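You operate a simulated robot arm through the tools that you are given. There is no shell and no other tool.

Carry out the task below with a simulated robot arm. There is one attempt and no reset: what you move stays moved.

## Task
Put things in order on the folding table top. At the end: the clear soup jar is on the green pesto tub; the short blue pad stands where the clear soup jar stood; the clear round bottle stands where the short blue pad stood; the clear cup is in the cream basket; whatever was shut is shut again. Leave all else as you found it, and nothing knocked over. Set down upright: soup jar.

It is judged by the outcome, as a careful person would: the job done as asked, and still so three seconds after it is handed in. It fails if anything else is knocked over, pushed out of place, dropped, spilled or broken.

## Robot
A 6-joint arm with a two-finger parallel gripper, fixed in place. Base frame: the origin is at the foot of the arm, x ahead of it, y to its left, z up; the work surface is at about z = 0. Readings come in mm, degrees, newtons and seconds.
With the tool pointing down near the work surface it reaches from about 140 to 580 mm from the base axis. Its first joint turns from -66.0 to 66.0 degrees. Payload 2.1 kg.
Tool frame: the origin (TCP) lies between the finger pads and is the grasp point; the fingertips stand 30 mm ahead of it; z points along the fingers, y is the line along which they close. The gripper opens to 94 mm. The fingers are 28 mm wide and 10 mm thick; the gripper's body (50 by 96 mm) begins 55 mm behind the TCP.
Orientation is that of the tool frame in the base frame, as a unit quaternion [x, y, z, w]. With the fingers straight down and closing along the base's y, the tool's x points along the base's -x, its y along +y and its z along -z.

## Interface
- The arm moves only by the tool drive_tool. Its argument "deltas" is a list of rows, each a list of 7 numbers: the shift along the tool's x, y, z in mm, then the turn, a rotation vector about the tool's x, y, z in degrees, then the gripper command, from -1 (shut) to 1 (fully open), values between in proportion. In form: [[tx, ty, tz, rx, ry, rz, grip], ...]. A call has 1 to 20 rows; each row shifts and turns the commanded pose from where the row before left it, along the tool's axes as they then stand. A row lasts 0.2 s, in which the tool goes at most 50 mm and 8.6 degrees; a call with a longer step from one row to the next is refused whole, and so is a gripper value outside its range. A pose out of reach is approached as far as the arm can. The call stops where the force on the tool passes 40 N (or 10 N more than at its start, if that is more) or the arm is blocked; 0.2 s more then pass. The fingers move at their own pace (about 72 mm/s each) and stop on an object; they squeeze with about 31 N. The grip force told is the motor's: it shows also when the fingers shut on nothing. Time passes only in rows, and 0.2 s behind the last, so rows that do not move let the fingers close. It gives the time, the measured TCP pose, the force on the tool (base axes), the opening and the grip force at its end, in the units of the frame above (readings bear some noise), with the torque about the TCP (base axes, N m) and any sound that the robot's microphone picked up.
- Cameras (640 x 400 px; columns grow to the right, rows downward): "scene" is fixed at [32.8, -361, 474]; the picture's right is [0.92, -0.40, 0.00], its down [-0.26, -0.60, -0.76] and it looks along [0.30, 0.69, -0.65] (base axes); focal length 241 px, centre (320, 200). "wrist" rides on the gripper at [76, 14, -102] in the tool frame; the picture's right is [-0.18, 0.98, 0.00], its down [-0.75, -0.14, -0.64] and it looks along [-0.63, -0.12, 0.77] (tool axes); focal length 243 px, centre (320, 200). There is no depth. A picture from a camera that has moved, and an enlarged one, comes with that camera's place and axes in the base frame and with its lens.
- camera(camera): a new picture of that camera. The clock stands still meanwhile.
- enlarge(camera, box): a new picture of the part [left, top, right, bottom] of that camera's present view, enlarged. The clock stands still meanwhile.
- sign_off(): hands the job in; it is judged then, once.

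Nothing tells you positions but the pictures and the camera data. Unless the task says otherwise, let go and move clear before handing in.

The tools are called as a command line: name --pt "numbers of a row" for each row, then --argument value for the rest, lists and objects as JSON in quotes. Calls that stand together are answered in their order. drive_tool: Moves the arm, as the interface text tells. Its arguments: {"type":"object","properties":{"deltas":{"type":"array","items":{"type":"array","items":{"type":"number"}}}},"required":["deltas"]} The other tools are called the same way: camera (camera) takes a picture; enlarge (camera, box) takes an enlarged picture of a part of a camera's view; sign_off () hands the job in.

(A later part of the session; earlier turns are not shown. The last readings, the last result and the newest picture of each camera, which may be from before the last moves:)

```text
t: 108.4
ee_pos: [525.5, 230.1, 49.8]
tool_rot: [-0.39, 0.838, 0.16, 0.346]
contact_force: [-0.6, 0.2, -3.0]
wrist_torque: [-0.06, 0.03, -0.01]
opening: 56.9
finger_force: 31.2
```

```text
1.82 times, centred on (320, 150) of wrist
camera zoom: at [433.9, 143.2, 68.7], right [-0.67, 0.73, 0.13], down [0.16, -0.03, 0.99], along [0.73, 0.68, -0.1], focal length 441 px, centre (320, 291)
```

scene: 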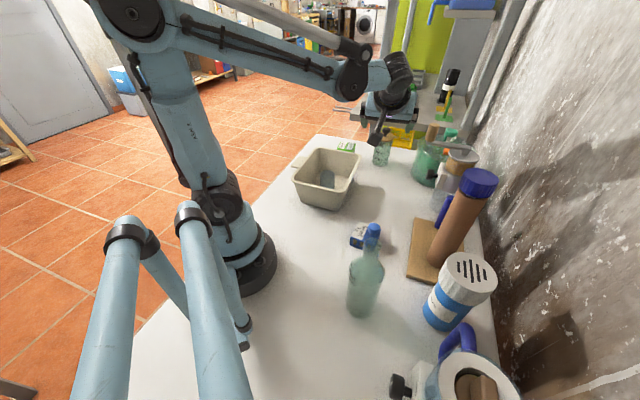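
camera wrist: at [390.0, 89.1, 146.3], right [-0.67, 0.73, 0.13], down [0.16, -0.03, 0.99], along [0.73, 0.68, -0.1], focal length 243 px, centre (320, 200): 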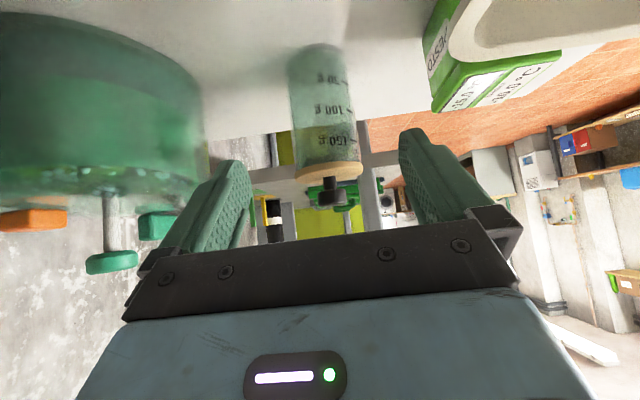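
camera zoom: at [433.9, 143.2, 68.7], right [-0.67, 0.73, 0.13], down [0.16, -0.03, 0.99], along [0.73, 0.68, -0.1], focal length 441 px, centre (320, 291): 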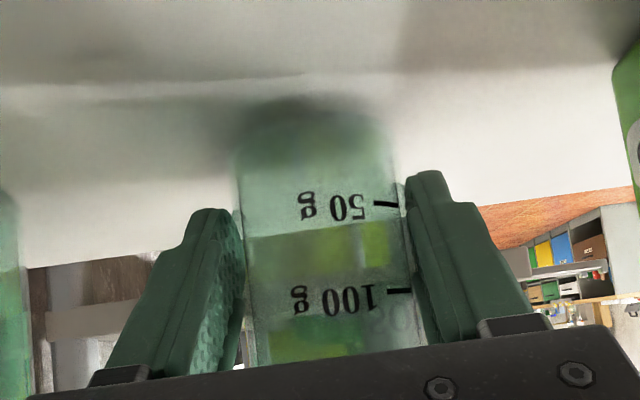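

The jar now lifts with the fingers and its weight of about 3 N registers. I'll raise it slowly and check again.

drive_tool --pt "-2 0 -2 0 0 0 -1" --pt "-4 0 -4 0 0 0 -1" --pt "-5 0 -5 0 0 0 -1" --pt "-3 0 -3 0 0 0 -1" --pt "0 0 0 0 0 0 -1"

enlarge --camera "wrist" --box '[220, 40, 420, 260]'

enlarge --camera "scene" --box '[340, 110, 420, 190]'

```text
t: 109.6
ee_pos: [526.7, 231.1, 69.4]
tool_rot: [-0.391, 0.838, 0.161, 0.346]
contact_force: [0.9, -0.2, -2.2]
wrist_torque: [-0.07, 0.07, 0.02]
opening: 56.9
finger_force: 31.1
```

```text
1.82 times, centred on (320, 150) of wrist
camera zoom: at [433.7, 143.0, 88.6], right [-0.67, 0.73, 0.13], down [0.16, -0.03, 0.99], along [0.73, 0.68, -0.1], focal length 441 px, centre (320, 291)
```

zoom: 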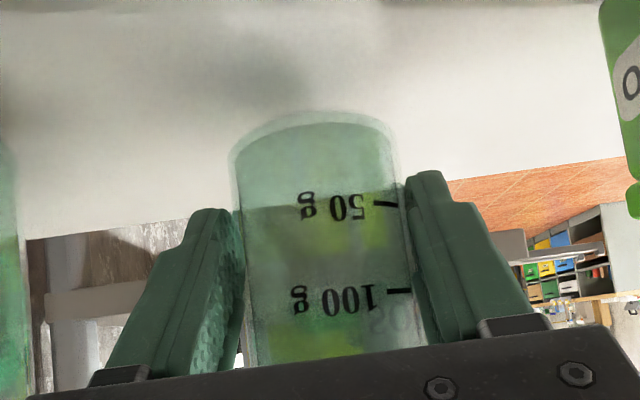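

```text
5.00 times, centred on (380, 150) of scene
camera zoom: at [32.8, -361.0, 474.0], right [0.92, -0.4, 0.0], down [-0.26, -0.6, -0.76], along [0.3, 0.69, -0.65], focal length 1206 px, centre (20, 450)
```

zoom: 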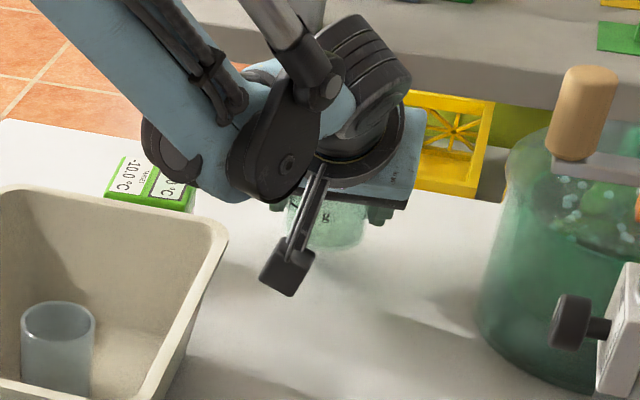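

Stable. Lifting to about 80 mm clearance and moving over the pesto tub.

drive_tool --pt "-5 0 -5 0 0 0 -1" --pt "-9 0 -9 0 0 0 -1" --pt "-10 0 -10 0 0 0 -1" --pt "-10 0 -10 0 0 0 -1" --pt "-8 0 -8 0 0 0 -1" --pt "2 11 -2 0 0 0 -1" --pt "3.5 19.5 -3.5 0 0 0 -1" --pt "4 22.5 -4 0 0 0 -1" --pt "4 22.5 -4 0 0 0 -1" --pt "3.5 19.5 -3.5 0 0 0 -1" --pt "2.9 16 -2.9 0 0 0 -1" --pt "1.5 8.4 -1.5 0 0 0 -1" --pt "0 0 0 0 0 0 -1"

camera --camera "wrist"

camera --camera "scene"

enlarge --camera "scene" --box '[300, 90, 400, 190]'

```text
t: 112.4
ee_pos: [416.2, 284.9, 128.7]
tool_rot: [-0.39, 0.837, 0.161, 0.347]
contact_force: [0.1, 0.3, -2.5]
wrist_torque: [-0.06, 0.03, -0.01]
opening: 56.7
finger_force: 31.3
```

```text
taken
camera wrist: at [323.2, 196.8, 147.3], right [-0.67, 0.73, 0.13], down [0.16, -0.03, 0.99], along [0.73, 0.68, -0.1], focal length 243 px, centre (320, 200)
```

wrist: 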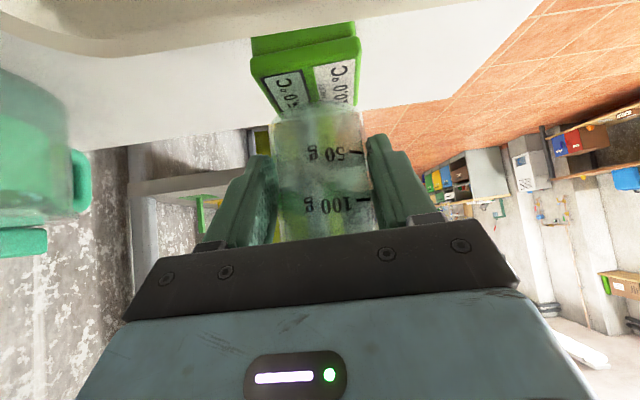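

```text
taken
```

scene: 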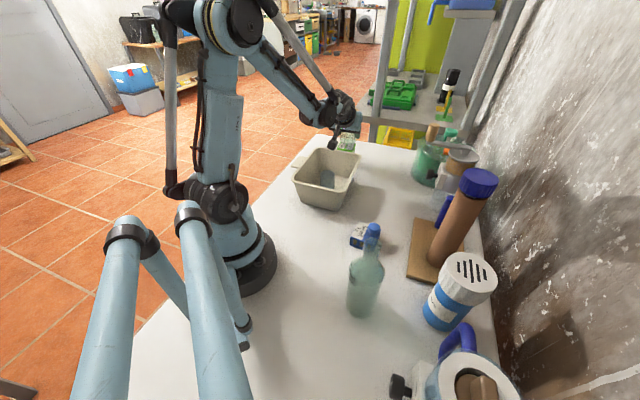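

```text
4.00 times, centred on (350, 140) of scene
camera zoom: at [32.8, -361.0, 474.0], right [0.92, -0.4, 0.0], down [-0.26, -0.6, -0.76], along [0.3, 0.69, -0.65], focal length 965 px, centre (200, 440)
```

zoom: 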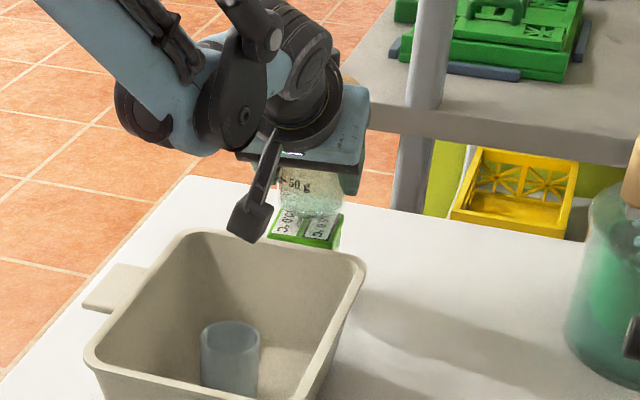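

enlarge --camera "wrist" --box '[230, 10, 390, 170]'

enlarge --camera "scene" --box '[330, 125, 370, 165]'

```text
2.50 times, centred on (310, 90) of wrist
camera zoom: at [323.2, 196.8, 147.3], right [-0.67, 0.73, 0.13], down [0.16, -0.03, 0.99], along [0.73, 0.68, -0.1], focal length 606 px, centre (345, 475)
```

zoom: 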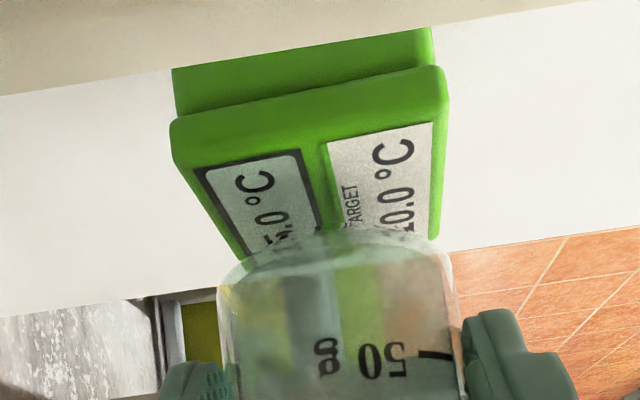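

```text
10.00 times, centred on (350, 145) of scene
camera zoom: at [32.8, -361.0, 474.0], right [0.92, -0.4, 0.0], down [-0.26, -0.6, -0.76], along [0.3, 0.69, -0.65], focal length 2412 px, centre (20, 750)
```

zoom: 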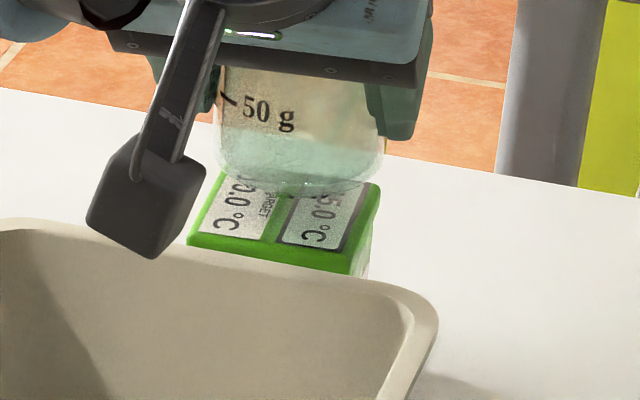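

The jar is centred over the tub within about 3 mm. Lowering gently.

drive_tool --pt "1 0 -1 0 0 0 -1" --pt "4 0 4 0 0 0 -1" --pt "4.5 0 4.5 0 0 0 -1" --pt "2 0 2 0 0 0 -1" --pt "0 0 0 0 0 0 -1"

enlarge --camera "wrist" --box '[230, 10, 390, 170]'

enlarge --camera "scene" --box '[330, 125, 370, 165]'

```text
t: 113.6
ee_pos: [414.5, 283.6, 114.3]
tool_rot: [-0.39, 0.838, 0.161, 0.347]
contact_force: [-2.9, -2.1, 15.7]
wrist_torque: [0.06, -0.02, -0.08]
opening: 57.2
finger_force: 30.9
```

```text
2.50 times, centred on (310, 90) of wrist
camera zoom: at [322.3, 195.9, 132.9], right [-0.67, 0.73, 0.13], down [0.16, -0.03, 0.99], along [0.73, 0.68, -0.1], focal length 606 px, centre (345, 475)
```

zoom: 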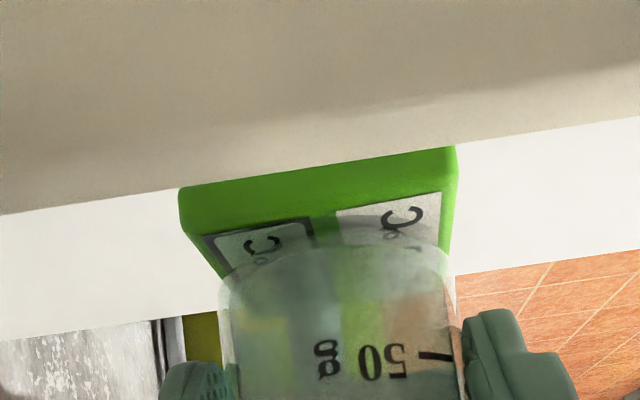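

```text
10.00 times, centred on (350, 145) of scene
camera zoom: at [32.7, -361.1, 473.9], right [0.92, -0.4, 0.0], down [-0.26, -0.6, -0.76], along [0.3, 0.69, -0.65], focal length 2412 px, centre (20, 750)
```

zoom: 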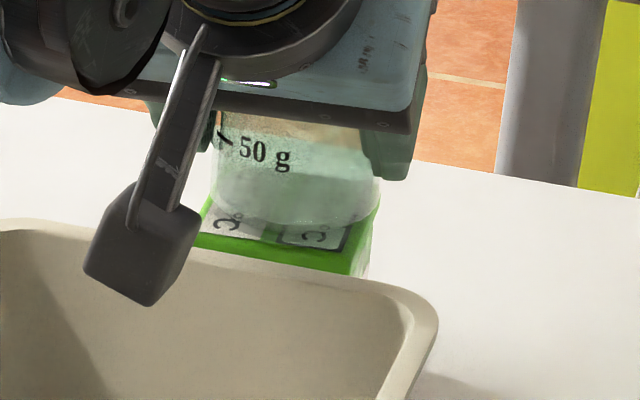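

Contact at about z 67, so the tub is a bit taller than I estimated. Before releasing I'll check closely that the jar sits squarely on the tub.

enlarge --camera "wrist" --box '[270, 60, 370, 140]'

enlarge --camera "scene" --box '[340, 130, 370, 155]'

```text
5.00 times, centred on (320, 100) of wrist
camera zoom: at [322.3, 195.9, 132.9], right [-0.67, 0.73, 0.13], down [0.16, -0.03, 0.99], along [0.73, 0.68, -0.1], focal length 1213 px, centre (320, 700)
```

zoom: 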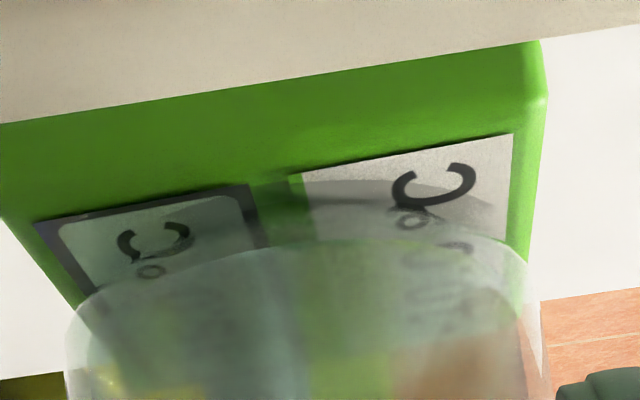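

```text
16.00 times, centred on (355, 142) of scene
camera zoom: at [32.7, -361.1, 473.9], right [0.92, -0.4, 0.0], down [-0.26, -0.6, -0.76], along [0.3, 0.69, -0.65], focal length 3860 px, centre (-240, 1120)
```

zoom: 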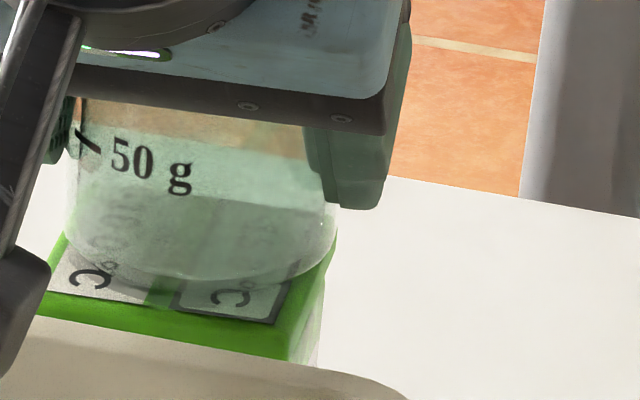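

The jar is sitting on the tub but about 4 mm toward the far side. I'll lift 3 mm, shift it back 3.5 mm, and set it down again.

drive_tool --pt "-1.5 0 -1.5 0 0 0 -1" --pt "-1.3 0 -1.3 0 0 0 -1" --pt "1.25 0 -1.25 0 0 0 -1" --pt "1.25 0 -1.25 0 0 0 -1" --pt "0 0 0 0 0 0 -1"

drive_tool --pt "1 0 1 0 0 0 -1" --pt "0.7 0 0.7 0 0 0 -1" --pt "0 0 0 0 0 0 -1"

```text
t: 114.8
ee_pos: [412.5, 280.4, 118.0]
tool_rot: [-0.391, 0.838, 0.161, 0.346]
contact_force: [0.0, -0.3, -2.3]
wrist_torque: [-0.04, 0.04, 0.0]
opening: 57.0
finger_force: 31.1
```

```text
t: 115.6
ee_pos: [412.6, 280.9, 115.2]
tool_rot: [-0.391, 0.838, 0.161, 0.346]
contact_force: [0.0, -0.2, -3.1]
wrist_torque: [-0.04, 0.07, -0.03]
opening: 57.0
finger_force: 30.8
```

drive_tool --pt "0.5 0 0.5 0 0 0 -1" --pt "0 0 0 0 0 0 -1"

drive_tool --pt "0.5 0 0.5 0 0 0 -1" --pt "0 0 0 0 0 0 -1"

```text
t: 116.2
ee_pos: [411.1, 280.5, 115.7]
tool_rot: [-0.39, 0.838, 0.161, 0.347]
contact_force: [0.4, 0.2, -3.5]
wrist_torque: [-0.07, 0.08, 0.0]
opening: 57.0
finger_force: 30.8
```

```text
t: 116.8
ee_pos: [412.4, 280.1, 114.5]
tool_rot: [-0.39, 0.838, 0.161, 0.346]
contact_force: [-0.6, -2.5, 5.0]
wrist_torque: [0.13, -0.03, 0.0]
opening: 56.8
finger_force: 31.2
```

enlarge --camera "wrist" --box '[250, 50, 390, 150]'

enlarge --camera "scene" --box '[335, 120, 375, 160]'

```text
4.00 times, centred on (320, 100) of wrist
camera zoom: at [319.8, 193.4, 133.1], right [-0.67, 0.73, 0.13], down [0.16, -0.03, 0.99], along [0.73, 0.68, -0.1], focal length 970 px, centre (320, 600)
```

zoom: 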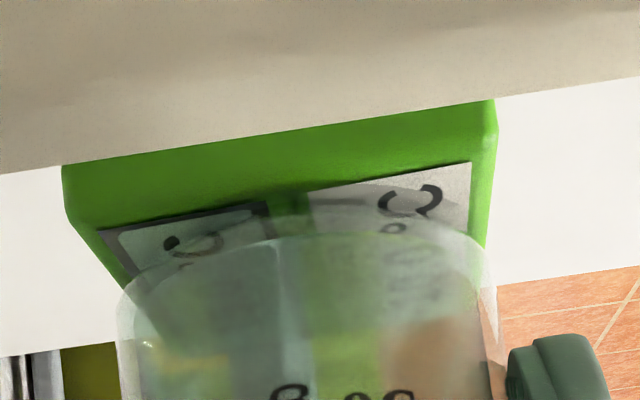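

```text
10.00 times, centred on (355, 140) of scene
camera zoom: at [32.7, -361.1, 474.0], right [0.92, -0.4, 0.0], down [-0.26, -0.6, -0.76], along [0.3, 0.69, -0.65], focal length 2412 px, centre (-30, 800)
```

zoom: 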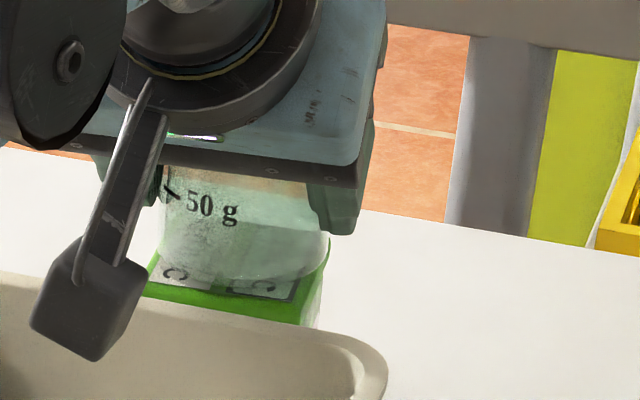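

The jar is aligned on the tub. Releasing slowly.

drive_tool --pt "0 0 0 0 0 0 0.22" --pt "0 0 0 0 0 0 0.3" --pt "0 0 0 0 0 0 0.5" --pt "0 0 0 0 0 0 0.8" --pt "0 0 0 0 0 0 1" --pt "0 0 0 0 0 0 1"

enlarge --camera "wrist" --box '[220, 40, 420, 260]'

```text
t: 118.2
ee_pos: [411.5, 280.1, 114.9]
tool_rot: [-0.391, 0.837, 0.161, 0.346]
contact_force: [-0.4, -0.8, 0.1]
wrist_torque: [0.0, 0.0, 0.02]
opening: 94.2
finger_force: 0.1
```

```text
1.82 times, centred on (320, 150) of wrist
camera zoom: at [319.8, 193.3, 133.0], right [-0.67, 0.73, 0.13], down [0.16, -0.03, 0.99], along [0.73, 0.68, -0.1], focal length 441 px, centre (320, 291)
```

zoom: 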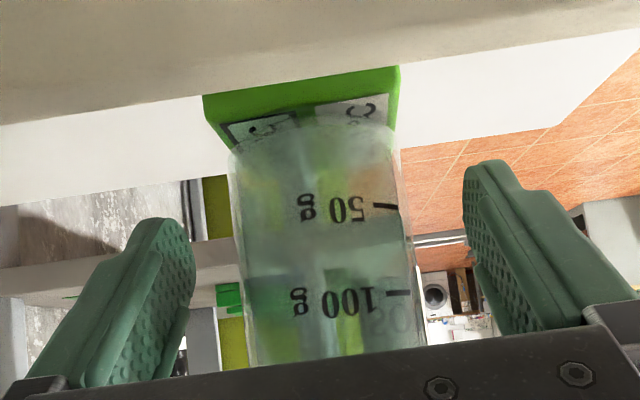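

The jar stands on the tub. Backing out along the tool axis.

drive_tool --pt "0 0 -8 0 0 0 1" --pt "0 0 -15 0 0 0 1" --pt "0 0 -25 0 0 0 1" --pt "0 0 -35 0 0 0 1" --pt "0 0 -40 0 0 0 1" --pt "0 0 -30 0 0 0 1" --pt "0 0 0 0 0 0 1"

camera --camera "scene"

enlarge --camera "scene" --box '[310, 90, 410, 190]'

camera --camera "wrist"

```text
t: 119.8
ee_pos: [342.7, 198.2, 222.4]
tool_rot: [-0.39, 0.838, 0.161, 0.346]
contact_force: [0.0, -0.1, -0.4]
wrist_torque: [0.02, 0.0, 0.01]
opening: 94.2
finger_force: 0.0
```

```text
taken
```

scene: 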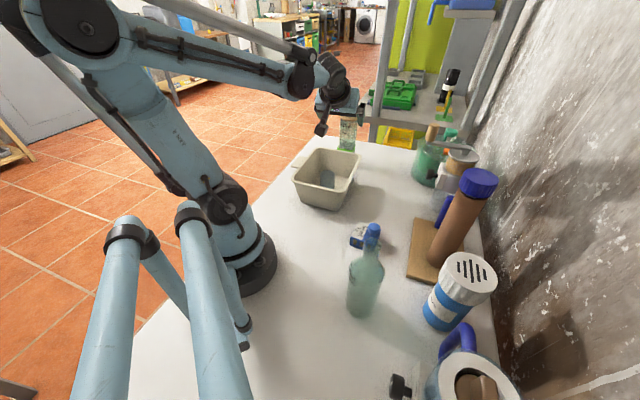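

```text
4.00 times, centred on (360, 140) of scene
camera zoom: at [32.8, -361.1, 474.0], right [0.92, -0.4, 0.0], down [-0.26, -0.6, -0.76], along [0.3, 0.69, -0.65], focal length 965 px, centre (160, 440)
```

zoom: 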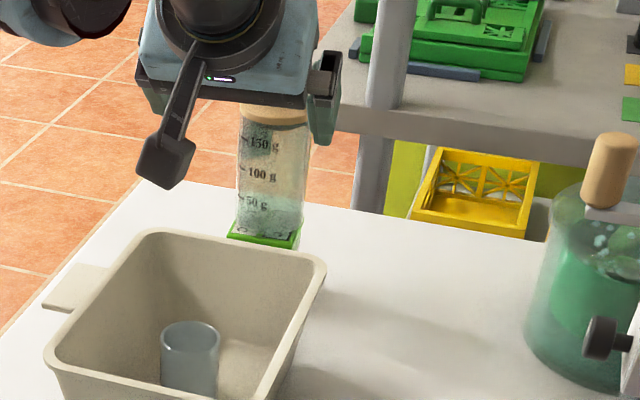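

```text
taken
camera wrist: at [250.1, 110.4, 241.4], right [-0.67, 0.73, 0.13], down [0.16, -0.03, 0.99], along [0.73, 0.68, -0.1], focal length 243 px, centre (320, 200)
```

wrist: 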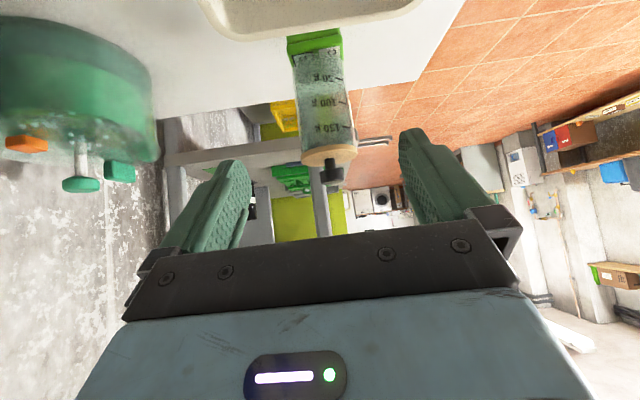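

The jar stands upright on the tub. I'll check the lid's seating closely.

enlarge --camera "wrist" --box '[270, 20, 380, 190]'

enlarge --camera "scene" --box '[355, 110, 395, 155]'

```text
2.35 times, centred on (325, 105) of wrist
camera zoom: at [250.1, 110.4, 241.4], right [-0.67, 0.73, 0.13], down [0.16, -0.03, 0.99], along [0.73, 0.68, -0.1], focal length 571 px, centre (308, 424)
```

zoom: 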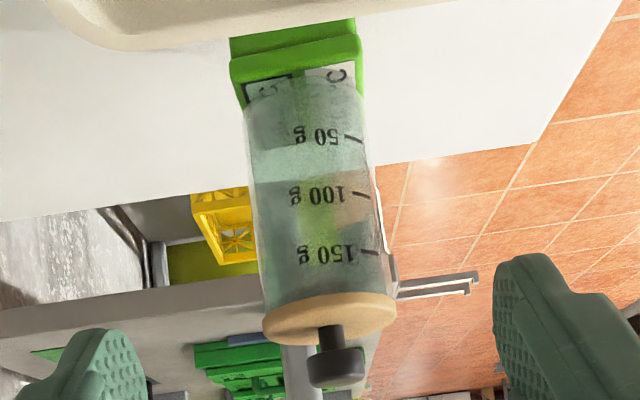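

```text
8.89 times, centred on (375, 132) of scene
camera zoom: at [32.8, -361.1, 474.0], right [0.92, -0.4, 0.0], down [-0.26, -0.6, -0.76], along [0.3, 0.69, -0.65], focal length 2144 px, centre (-169, 800)
```

zoom: 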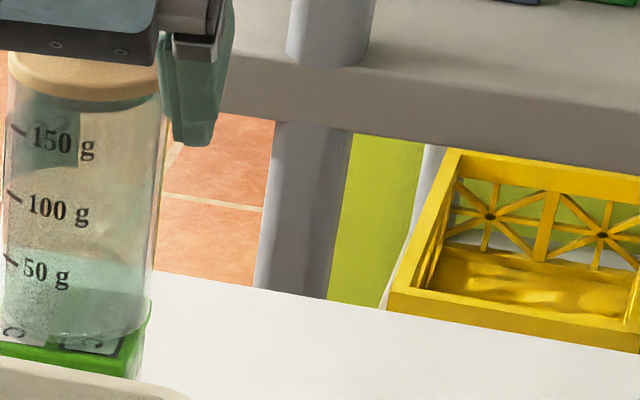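

The lid looks seated and the jar is steady. Now I'll bring the tool back to vertical, clear of the view, and take a clean picture.

drive_tool --pt "-10 0 -10 0 0 0 1" --pt "-10 0 -10 0 0 0 1" --pt "0 0 0 0 7.5 0 1" --pt "0 0 0 0 7.5 0 1" --pt "0 0 0 0 7.5 0 1" --pt "0 0 0 0 7.5 0 1" --pt "0 0 0 0 7.5 0 1" --pt "0 0 0 0 7.5 0 1" --pt "0 0 0 0 0 0 1"

```text
t: 121.8
ee_pos: [343.5, 198.6, 250.6]
tool_rot: [-0.422, 0.907, -0.001, -0.002]
contact_force: [0.2, 0.1, 0.5]
wrist_torque: [0.04, -0.01, -0.01]
opening: 93.9
finger_force: 0.0
```

drive_tool --pt "20 -10 0 0 0 0 1" --pt "36 -18.5 0 0 0 0 1" --pt "36 -18.5 0 0 0 0 1" --pt "36 -18.5 0 0 0 0 1" --pt "36 -18.5 0 0 0 0 1" --pt "36 -18.5 0 0 0 0 1" --pt "18.3 -8.7 0 0 0 0 1" --pt "0 0 0 0 0 8.3 1" --pt "0 0 0 0 0 8.3 1" --pt "0 0 0 0 0 8.3 1" --pt "0 0 0 0 0 8.3 1" --pt "0 0 0 0 0 8.3 1" --pt "0 0 0 0 0 8.3 1" --pt "0 0 0 0 0 8.3 1" --pt "0 0 0 0 0 8.3 1" --pt "0 0 0 0 0 8.3 1" --pt "0 0 0 0 0 8.3 1" --pt "0 0 0 0 0 8.3 1" --pt "0 0 0 0 0 8.3 1" --pt "0 0 0 0 0 0 1"

camera --camera "wrist"

camera --camera "scene"

enlarge --camera "scene" --box '[310, 90, 390, 150]'

```text
t: 126.0
ee_pos: [287.5, -40.3, 250.5]
tool_rot: [0.422, 0.907, 0.0, 0.0]
contact_force: [-0.1, -0.6, -0.2]
wrist_torque: [-0.04, 0.03, -0.01]
opening: 93.9
finger_force: 0.1
```

```text
taken
camera wrist: at [249.3, 27.3, 353.7], right [0.87, 0.49, 0.0], down [0.38, -0.67, 0.64], along [0.32, -0.56, -0.77], focal length 243 px, centre (320, 200)
```

wrist: 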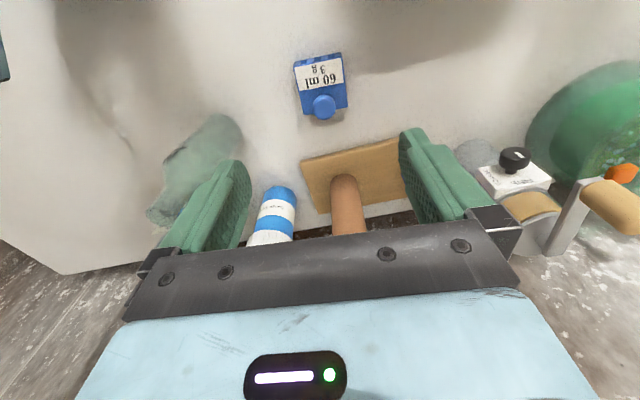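

```text
taken
```

scene: 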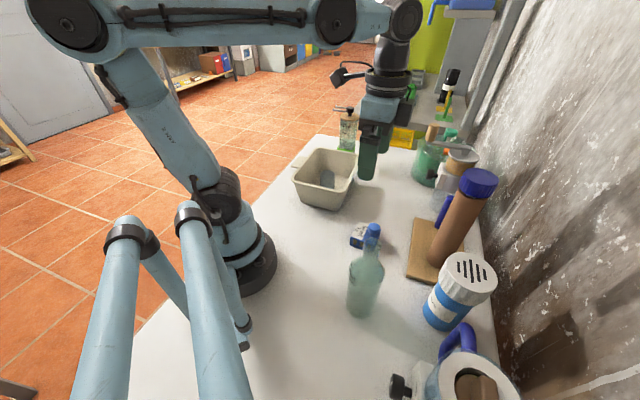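

```text
6.67 times, centred on (350, 120) of scene
camera zoom: at [32.8, -361.0, 474.0], right [0.92, -0.4, 0.0], down [-0.26, -0.6, -0.76], along [0.3, 0.69, -0.65], focal length 1608 px, centre (120, 733)
```

zoom: 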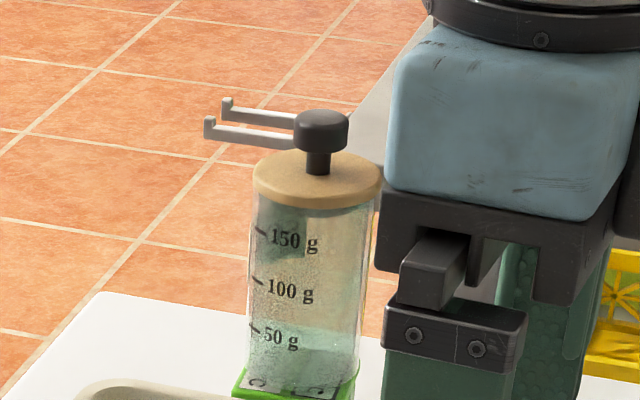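

I'll zoom further on the lid and jar rim to judge whether it's fully closed.

enlarge --camera "scene" --box '[334, 104, 366, 130]'

enlarge --camera "scene" --box '[334, 100, 366, 160]'

```text
15.38 times, centred on (350, 117) of scene
camera zoom: at [32.8, -361.0, 474.0], right [0.92, -0.4, 0.0], down [-0.26, -0.6, -0.76], along [0.3, 0.69, -0.65], focal length 3711 px, centre (-142, 1477)
```

zoom: 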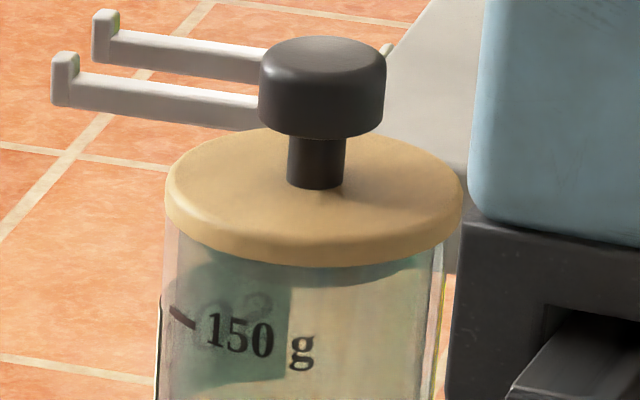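

```text
6.67 times, centred on (350, 130) of scene
camera zoom: at [32.8, -361.0, 474.0], right [0.92, -0.4, 0.0], down [-0.26, -0.6, -0.76], along [0.3, 0.69, -0.65], focal length 1608 px, centre (120, 667)
```

zoom: 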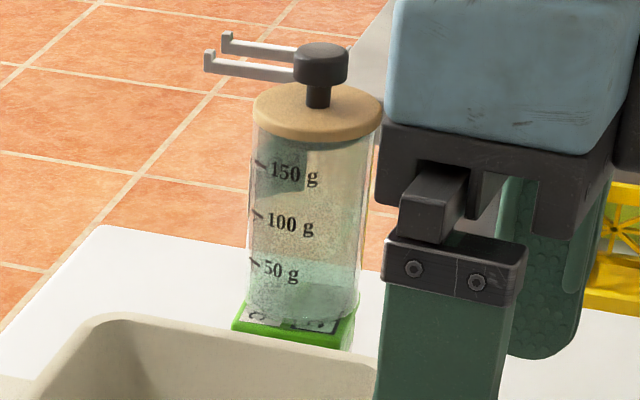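

From matching viewpoints the lid-to-mark spacing is unchanged (0.68 versus 0.70 before), so the lid is seated. Now the pad: zooming to locate it.

enlarge --camera "wrist" --box '[270, 30, 380, 130]'

```text
4.00 times, centred on (325, 80) of wrist
camera zoom: at [249.3, 27.3, 353.7], right [0.87, 0.49, 0.0], down [0.38, -0.67, 0.64], along [0.32, -0.56, -0.77], focal length 970 px, centre (300, 680)
```

zoom: 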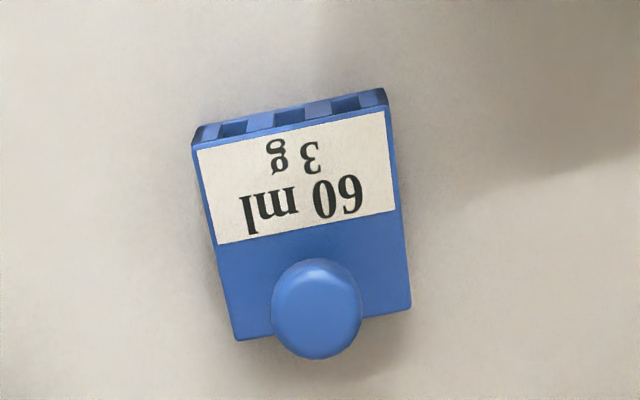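

The pad is at (295, -48), aligned. Lowering around it, offset about 10 mm toward its windowed side for reach.

drive_tool --pt "0 0 40 0 0 0 1" --pt "0 0 45 0 0 0 1" --pt "0 0 45 0 0 0 1" --pt "0 0 40 0 0 0 1" --pt "0 0 25 0 0 0 1" --pt "0 0 14 0 0 0 1" --pt "0 0 5 0 0 0 1" --pt "0 0 0 0 0 0 1"

camera --camera "wrist"

```text
t: 127.8
ee_pos: [287.4, -40.6, 38.0]
tool_rot: [0.42, 0.908, 0.0, 0.001]
contact_force: [-1.2, 0.2, 0.4]
wrist_torque: [0.01, 0.01, 0.0]
opening: 94.1
finger_force: 0.0
```

```text
taken
camera wrist: at [248.7, 27.0, 139.7], right [0.87, 0.5, 0.0], down [0.38, -0.66, 0.64], along [0.32, -0.56, -0.77], focal length 243 px, centre (320, 200)
```

wrist: 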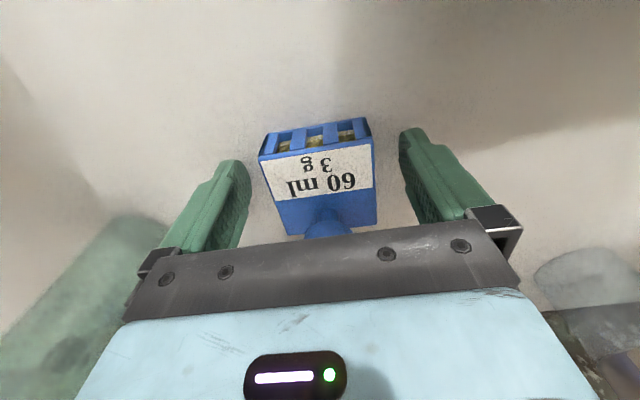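

drive_tool --pt "0 0 3 0 0 0 1" --pt "0 0 0 0 0 0 0.6" --pt "0 0 0 0 0 0 0.4" --pt "0 0 0 0 0 0 -1" --pt "0 0 0 0 0 0 -1" --pt "0 0 0 0 0 0 -1" --pt "0 0 0 0 0 0 -1"

drive_tool --pt "0 0 -3 0 0 0 -1" --pt "0 0 -5 0 0 0 -1" --pt "0 0 0 0 0 0 -1"

camera --camera "wrist"

```text
t: 129.4
ee_pos: [286.7, -40.7, 33.6]
tool_rot: [0.419, 0.908, -0.001, 0.0]
contact_force: [-0.3, 0.7, -0.2]
wrist_torque: [-0.02, 0.02, 0.03]
opening: 62.9
finger_force: 30.8
```

```text
t: 130.2
ee_pos: [286.9, -41.1, 42.4]
tool_rot: [0.42, 0.908, -0.001, 0.0]
contact_force: [0.5, -0.8, -0.3]
wrist_torque: [0.03, -0.02, -0.01]
opening: 60.6
finger_force: 31.1
```

```text
taken
camera wrist: at [248.9, 26.7, 145.0], right [0.87, 0.5, 0.0], down [0.38, -0.66, 0.64], along [0.32, -0.56, -0.77], focal length 243 px, centre (320, 200)
```

wrist: 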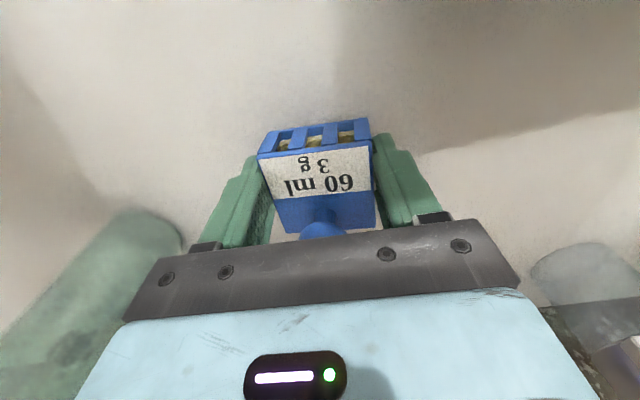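

drive_tool --pt "0 0 -10 0 0 0 -1" --pt "0 0 -20 0 0 0 -1" --pt "0 0 -25 0 0 0 -1" --pt "0 0 -20 0 0 0 -1" --pt "0 0 0 0 0 0 -1"

camera --camera "wrist"

enlarge --camera "scene" --box '[320, 160, 420, 260]'

```text
t: 131.4
ee_pos: [287.5, -40.5, 116.6]
tool_rot: [0.42, 0.907, 0.0, 0.0]
contact_force: [-0.2, -0.4, -0.1]
wrist_torque: [-0.02, -0.02, 0.02]
opening: 60.7
finger_force: 31.1
```

```text
taken
camera wrist: at [249.6, 26.6, 219.8], right [0.87, 0.5, 0.0], down [0.38, -0.66, 0.64], along [0.32, -0.56, -0.77], focal length 243 px, centre (320, 200)
```

wrist: 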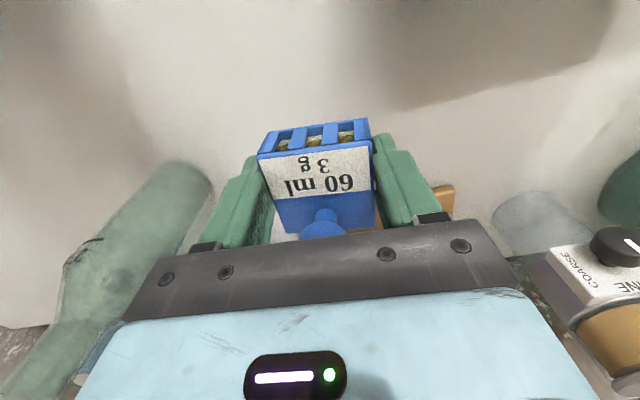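

```text
4.00 times, centred on (370, 210) of scene
camera zoom: at [32.8, -361.0, 474.0], right [0.92, -0.4, 0.0], down [-0.26, -0.6, -0.76], along [0.3, 0.69, -0.65], focal length 965 px, centre (120, 160)
```

zoom: 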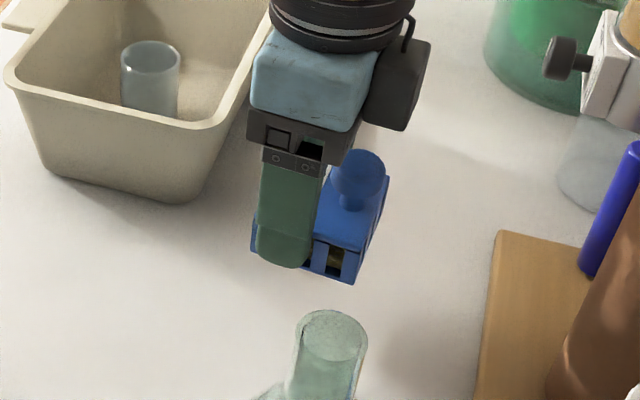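

The pad is held level. I'll raise it, turn to the placing orientation, and carry it around the open side toward the jar's old place.

drive_tool --pt "0 0 -12 0 0 -8.2 -1" --pt "0 0 -12 0 0 -8.2 -1" --pt "0 0 0 0 0 -8.2 -1" --pt "0 0 0 0 0 -8.3 -1" --pt "0 0 0 0 0 -8.3 -1" --pt "0 0 0 0 0 -8.3 -1" --pt "0 0 0 0 0 -8.3 -1" --pt "0 0 0 0 0 -8.2 -1" --pt "0 0 0 0 0 -8.2 -1" --pt "0 0 0 0 0 0 -1" --pt "-17 7 0 0 0 0 -1" --pt "-34 13.8 0 0 0 0 -1" --pt "-36 14.5 0 0 0 0 -1" --pt "-36 14.5 0 0 0 0 -1" --pt "-36 14.5 0 0 0 0 -1" --pt "-36 14.5 0 0 0 0 -1" --pt "-32 12.6 0 0 0 0 -1" --pt "-17.5 7.5 0 0 0 0 -1" --pt "0 0 0 0 0 0 -1"

camera --camera "scene"

camera --camera "wrist"

```text
t: 135.4
ee_pos: [467.8, 152.6, 141.2]
tool_rot: [-0.213, 0.977, -0.001, -0.001]
contact_force: [-0.7, 0.3, -0.5]
wrist_torque: [-0.03, -0.01, -0.02]
opening: 58.9
finger_force: 30.9
```

```text
taken
```

scene: 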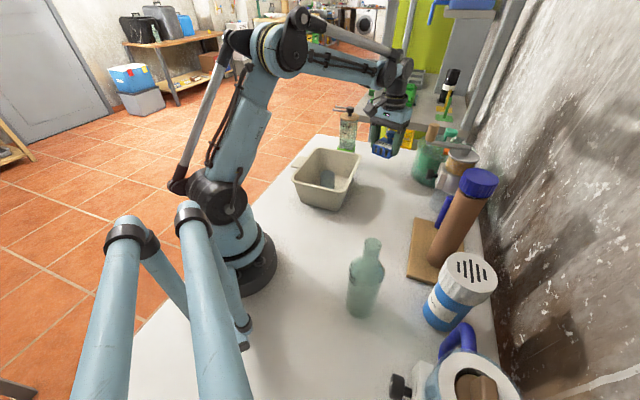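

```text
taken
camera wrist: at [393.7, 133.2, 243.6], right [-0.24, 0.97, 0.0], down [0.74, 0.19, 0.64], along [0.62, 0.15, -0.77], focal length 243 px, centre (320, 200)
```

wrist: 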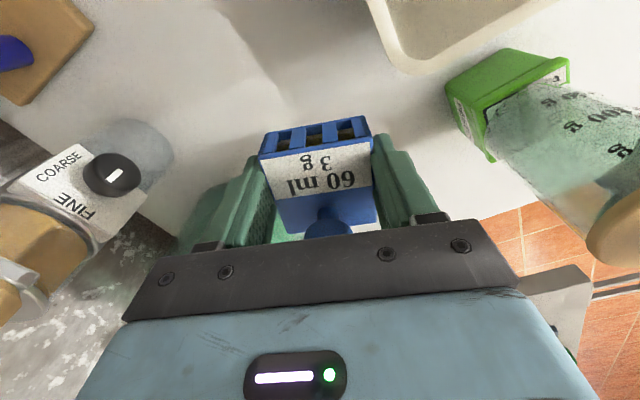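

drive_tool --pt "0 0 20 0 0 0 -1" --pt "0 0 25 0 0 0 -1" --pt "0 0 11 0 0 0 -1" --pt "-12 7.5 0 0 0 0 -1" --pt "-22 13.8 0 0 0 0 -1" --pt "-22 13.8 0 0 0 0 -1" --pt "-19 12 0 0 0 0 -1" --pt "-10.3 6.2 0 0 0 0 -1" --pt "0 0 0 0 0 0 -1"

camera --camera "scene"

camera --camera "wrist"

```text
t: 137.4
ee_pos: [524.2, 235.8, 84.2]
tool_rot: [-0.213, 0.977, -0.001, 0.0]
contact_force: [0.4, 0.1, 0.0]
wrist_torque: [0.02, 0.0, 0.0]
opening: 58.7
finger_force: 31.1
```

```text
taken
```

scene: 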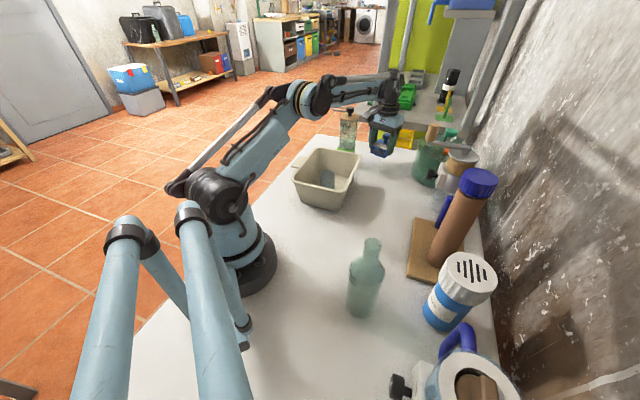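

```text
taken
camera wrist: at [449.5, 216.8, 187.3], right [-0.24, 0.97, 0.0], down [0.74, 0.19, 0.64], along [0.62, 0.15, -0.77], focal length 243 px, centre (320, 200)
```

wrist: 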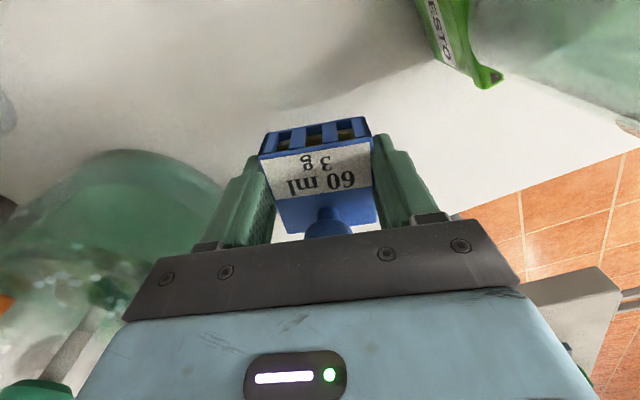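

In position over the jar's old spot. Lowering.

drive_tool --pt "0 0 15 0 0 0 -1" --pt "0 0 15 0 0 0 -1" --pt "0 0 8 0 0 0 -1" --pt "0 0 3 0 0 0 -1" --pt "0 0 0 0 0 0 -1"

drive_tool --pt "0 0 1.5 0 0 0 -1" --pt "0 0 1.5 0 0 0 -1" --pt "0 0 0 0 0 0 -1"

```text
t: 138.6
ee_pos: [523.9, 233.8, 43.2]
tool_rot: [-0.213, 0.977, -0.001, 0.0]
contact_force: [-0.4, 0.6, -0.6]
wrist_torque: [0.01, -0.01, 0.01]
opening: 58.8
finger_force: 31.0
```

```text
t: 139.4
ee_pos: [523.6, 235.3, 41.2]
tool_rot: [-0.213, 0.977, -0.001, 0.0]
contact_force: [-0.1, -0.3, -0.1]
wrist_torque: [-0.01, 0.03, -0.03]
opening: 59.2
finger_force: 31.0
```

drive_tool --pt "0 0 1 0 0 0 -1" --pt "0 0 1 0 0 0 -1" --pt "0 0 0 0 0 0 -1"

drive_tool --pt "0 0 1 0 0 0 -1" --pt "0 0 0 0 0 0 -1"

drive_tool --pt "0 0 1 0 0 0 -1" --pt "0 0 0 0 0 0 -1"

```text
t: 140.2
ee_pos: [524.4, 234.9, 40.1]
tool_rot: [-0.213, 0.977, 0.0, -0.001]
contact_force: [-0.4, 0.9, 2.2]
wrist_torque: [0.08, -0.03, 0.02]
opening: 59.2
finger_force: 31.2
```

```text
t: 140.8
ee_pos: [523.9, 234.6, 37.3]
tool_rot: [-0.212, 0.977, 0.0, 0.0]
contact_force: [-2.0, -1.8, 16.9]
wrist_torque: [0.32, -0.27, 0.02]
opening: 58.8
finger_force: 31.3
```

```text
t: 141.4
ee_pos: [523.5, 235.1, 36.2]
tool_rot: [-0.214, 0.977, -0.002, -0.001]
contact_force: [-2.1, -0.6, 22.5]
wrist_torque: [0.04, 0.03, -0.01]
opening: 58.8
finger_force: 31.4
```

The pad is flat on the table. I'll ease off, open and rise.

drive_tool --pt "0 0 -1 0 0 0 -1" --pt "0 0 0 0 0 0 0.4" --pt "0 0 0 0 0 0 0.6" --pt "0 0 0 0 0 0 0.75" --pt "0 0 0 0 0 0 0.75"

drive_tool --pt "0 0 -8 0 0 0 0.75" --pt "0 0 -20 0 0 0 0.75" --pt "0 0 -20 0 0 0 0.75" --pt "0 0 -12 0 0 0 0.75" --pt "0 0 0 0 0 0 0.75"

camera --camera "wrist"

camera --camera "scene"

```text
t: 142.6
ee_pos: [523.6, 234.9, 37.9]
tool_rot: [-0.213, 0.977, -0.002, -0.001]
contact_force: [-0.5, 0.0, -0.5]
wrist_torque: [-0.03, 0.01, 0.01]
opening: 82.2
finger_force: 0.0
```

```text
t: 143.8
ee_pos: [524.6, 234.8, 98.4]
tool_rot: [-0.213, 0.977, -0.001, -0.001]
contact_force: [0.0, -0.3, -0.5]
wrist_torque: [0.02, -0.01, -0.02]
opening: 82.2
finger_force: 0.1
```

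```text
taken
camera wrist: at [449.1, 216.3, 200.4], right [-0.24, 0.97, 0.0], down [0.74, 0.19, 0.64], along [0.62, 0.15, -0.77], focal length 243 px, centre (320, 200)
```

wrist: 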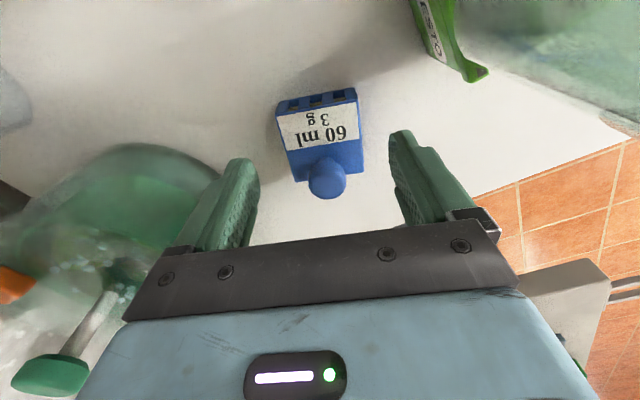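

```text
taken
```

scene: 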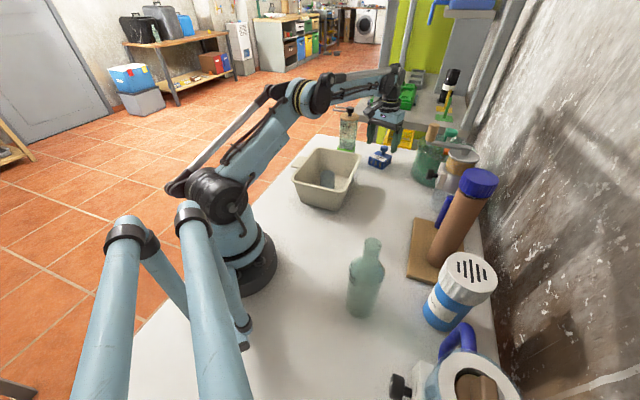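

The pad stands at the jar's old place. I'll retreat the way I came and then up to a neutral position, and inspect everything.

drive_tool --pt "10.3 -6.2 0 0 0 0 0.75" --pt "19 -12 0 0 0 0 0.75" --pt "22 -13.8 0 0 0 0 0.75" --pt "22 -13.8 -10 0 0 0 0.75" --pt "25 -10 -30 0 0 0 0.75" --pt "30 -10 -35 0 0 0 0.75" --pt "30 -10 -35 0 0 0 0.75" --pt "35 -10 -30 0 0 0 0.75" --pt "35 -10 -20 0 0 0 0.75" --pt "0 0 0 0 0 0 0.75"

camera --camera "scene"

camera --camera "wrist"

enlarge --camera "scene" --box '[320, 100, 420, 190]'

```text
t: 146.0
ee_pos: [357.1, 53.7, 259.7]
tool_rot: [-0.212, 0.977, -0.001, -0.001]
contact_force: [-0.5, 0.2, -0.4]
wrist_torque: [0.0, 0.0, -0.02]
opening: 82.4
finger_force: 0.1
```

```text
taken
```

scene: 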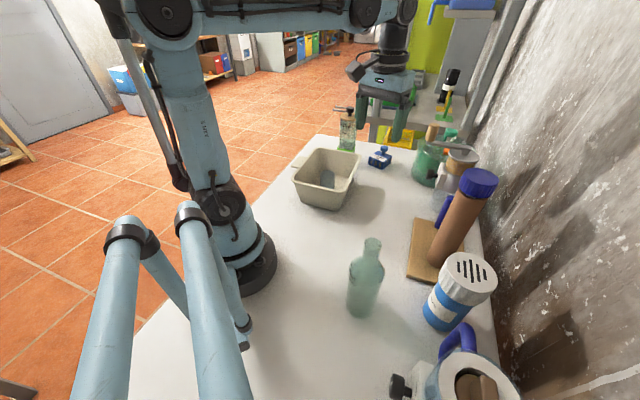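

```text
taken
camera wrist: at [281.6, 34.7, 361.1], right [-0.24, 0.97, 0.0], down [0.74, 0.19, 0.64], along [0.62, 0.15, -0.77], focal length 243 px, centre (320, 200)
```

wrist: 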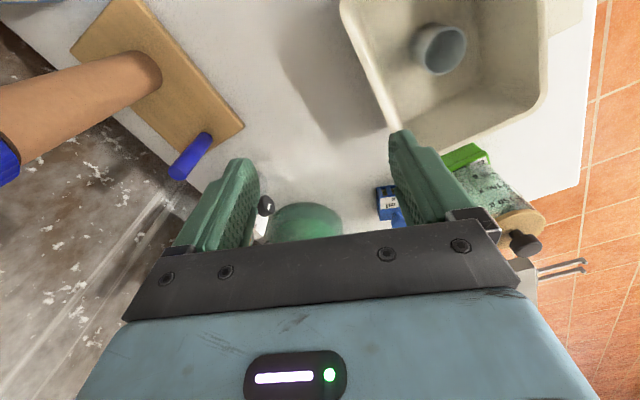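

```text
4.44 times, centred on (370, 145) of scene
camera zoom: at [32.8, -361.1, 474.0], right [0.92, -0.4, 0.0], down [-0.26, -0.6, -0.76], along [0.3, 0.69, -0.65], focal length 1072 px, centre (98, 444)
```

zoom: 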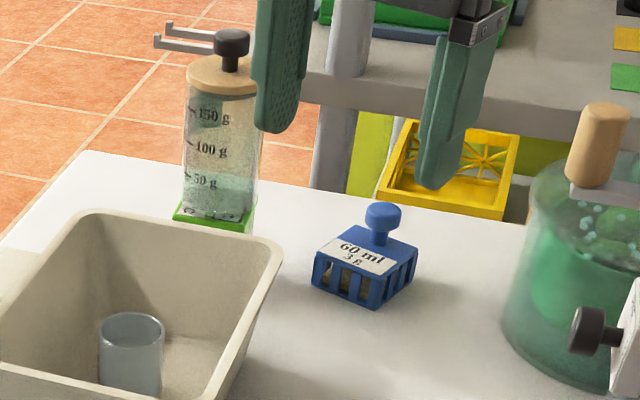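

Everything appears in place. I'll zoom in to verify the jar with its lid, the bottle, and the rest of the table.

enlarge --camera "scene" --box '[325, 100, 375, 155]'

enlarge --camera "scene" --box '[320, 220, 500, 400]'

enlarge --camera "wrist" --box '[340, 0, 600, 260]'

```text
7.27 times, centred on (350, 128) of scene
camera zoom: at [32.8, -361.1, 474.0], right [0.92, -0.4, 0.0], down [-0.26, -0.6, -0.76], along [0.3, 0.69, -0.65], focal length 1754 px, centre (102, 727)
```

zoom: 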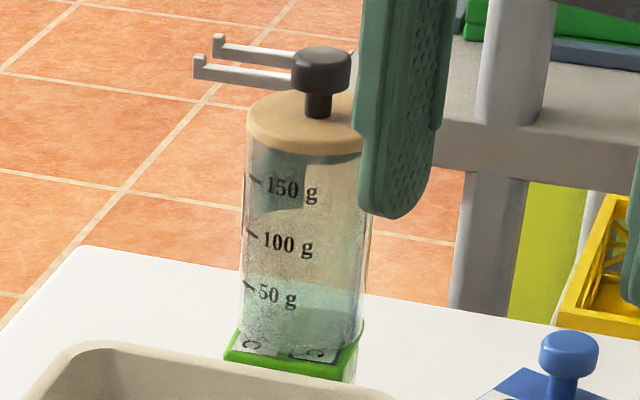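

```text
2.22 times, centred on (410, 310) of scene
camera zoom: at [32.8, -361.1, 474.0], right [0.92, -0.4, 0.0], down [-0.26, -0.6, -0.76], along [0.3, 0.69, -0.65], focal length 536 px, centre (120, -44)
```

zoom: 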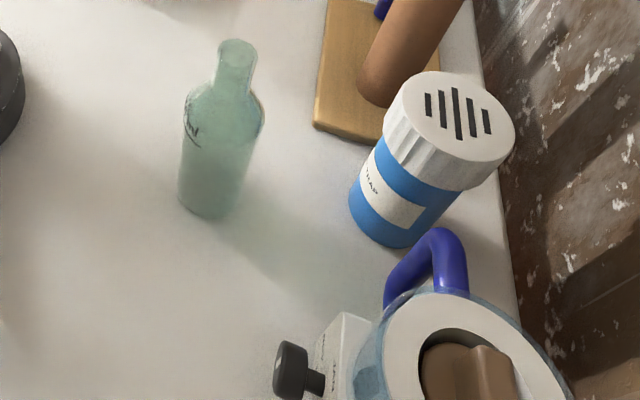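

```text
1.54 times, centred on (470, 130) of wrist
camera zoom: at [281.6, 34.7, 361.1], right [-0.24, 0.97, 0.0], down [0.74, 0.19, 0.64], along [0.62, 0.15, -0.77], focal length 373 px, centre (89, 308)
```

zoom: 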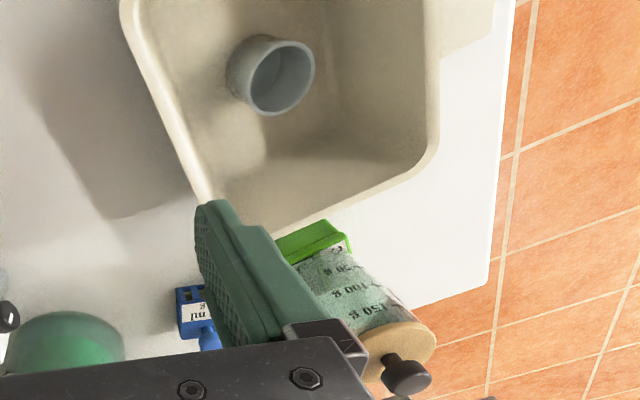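

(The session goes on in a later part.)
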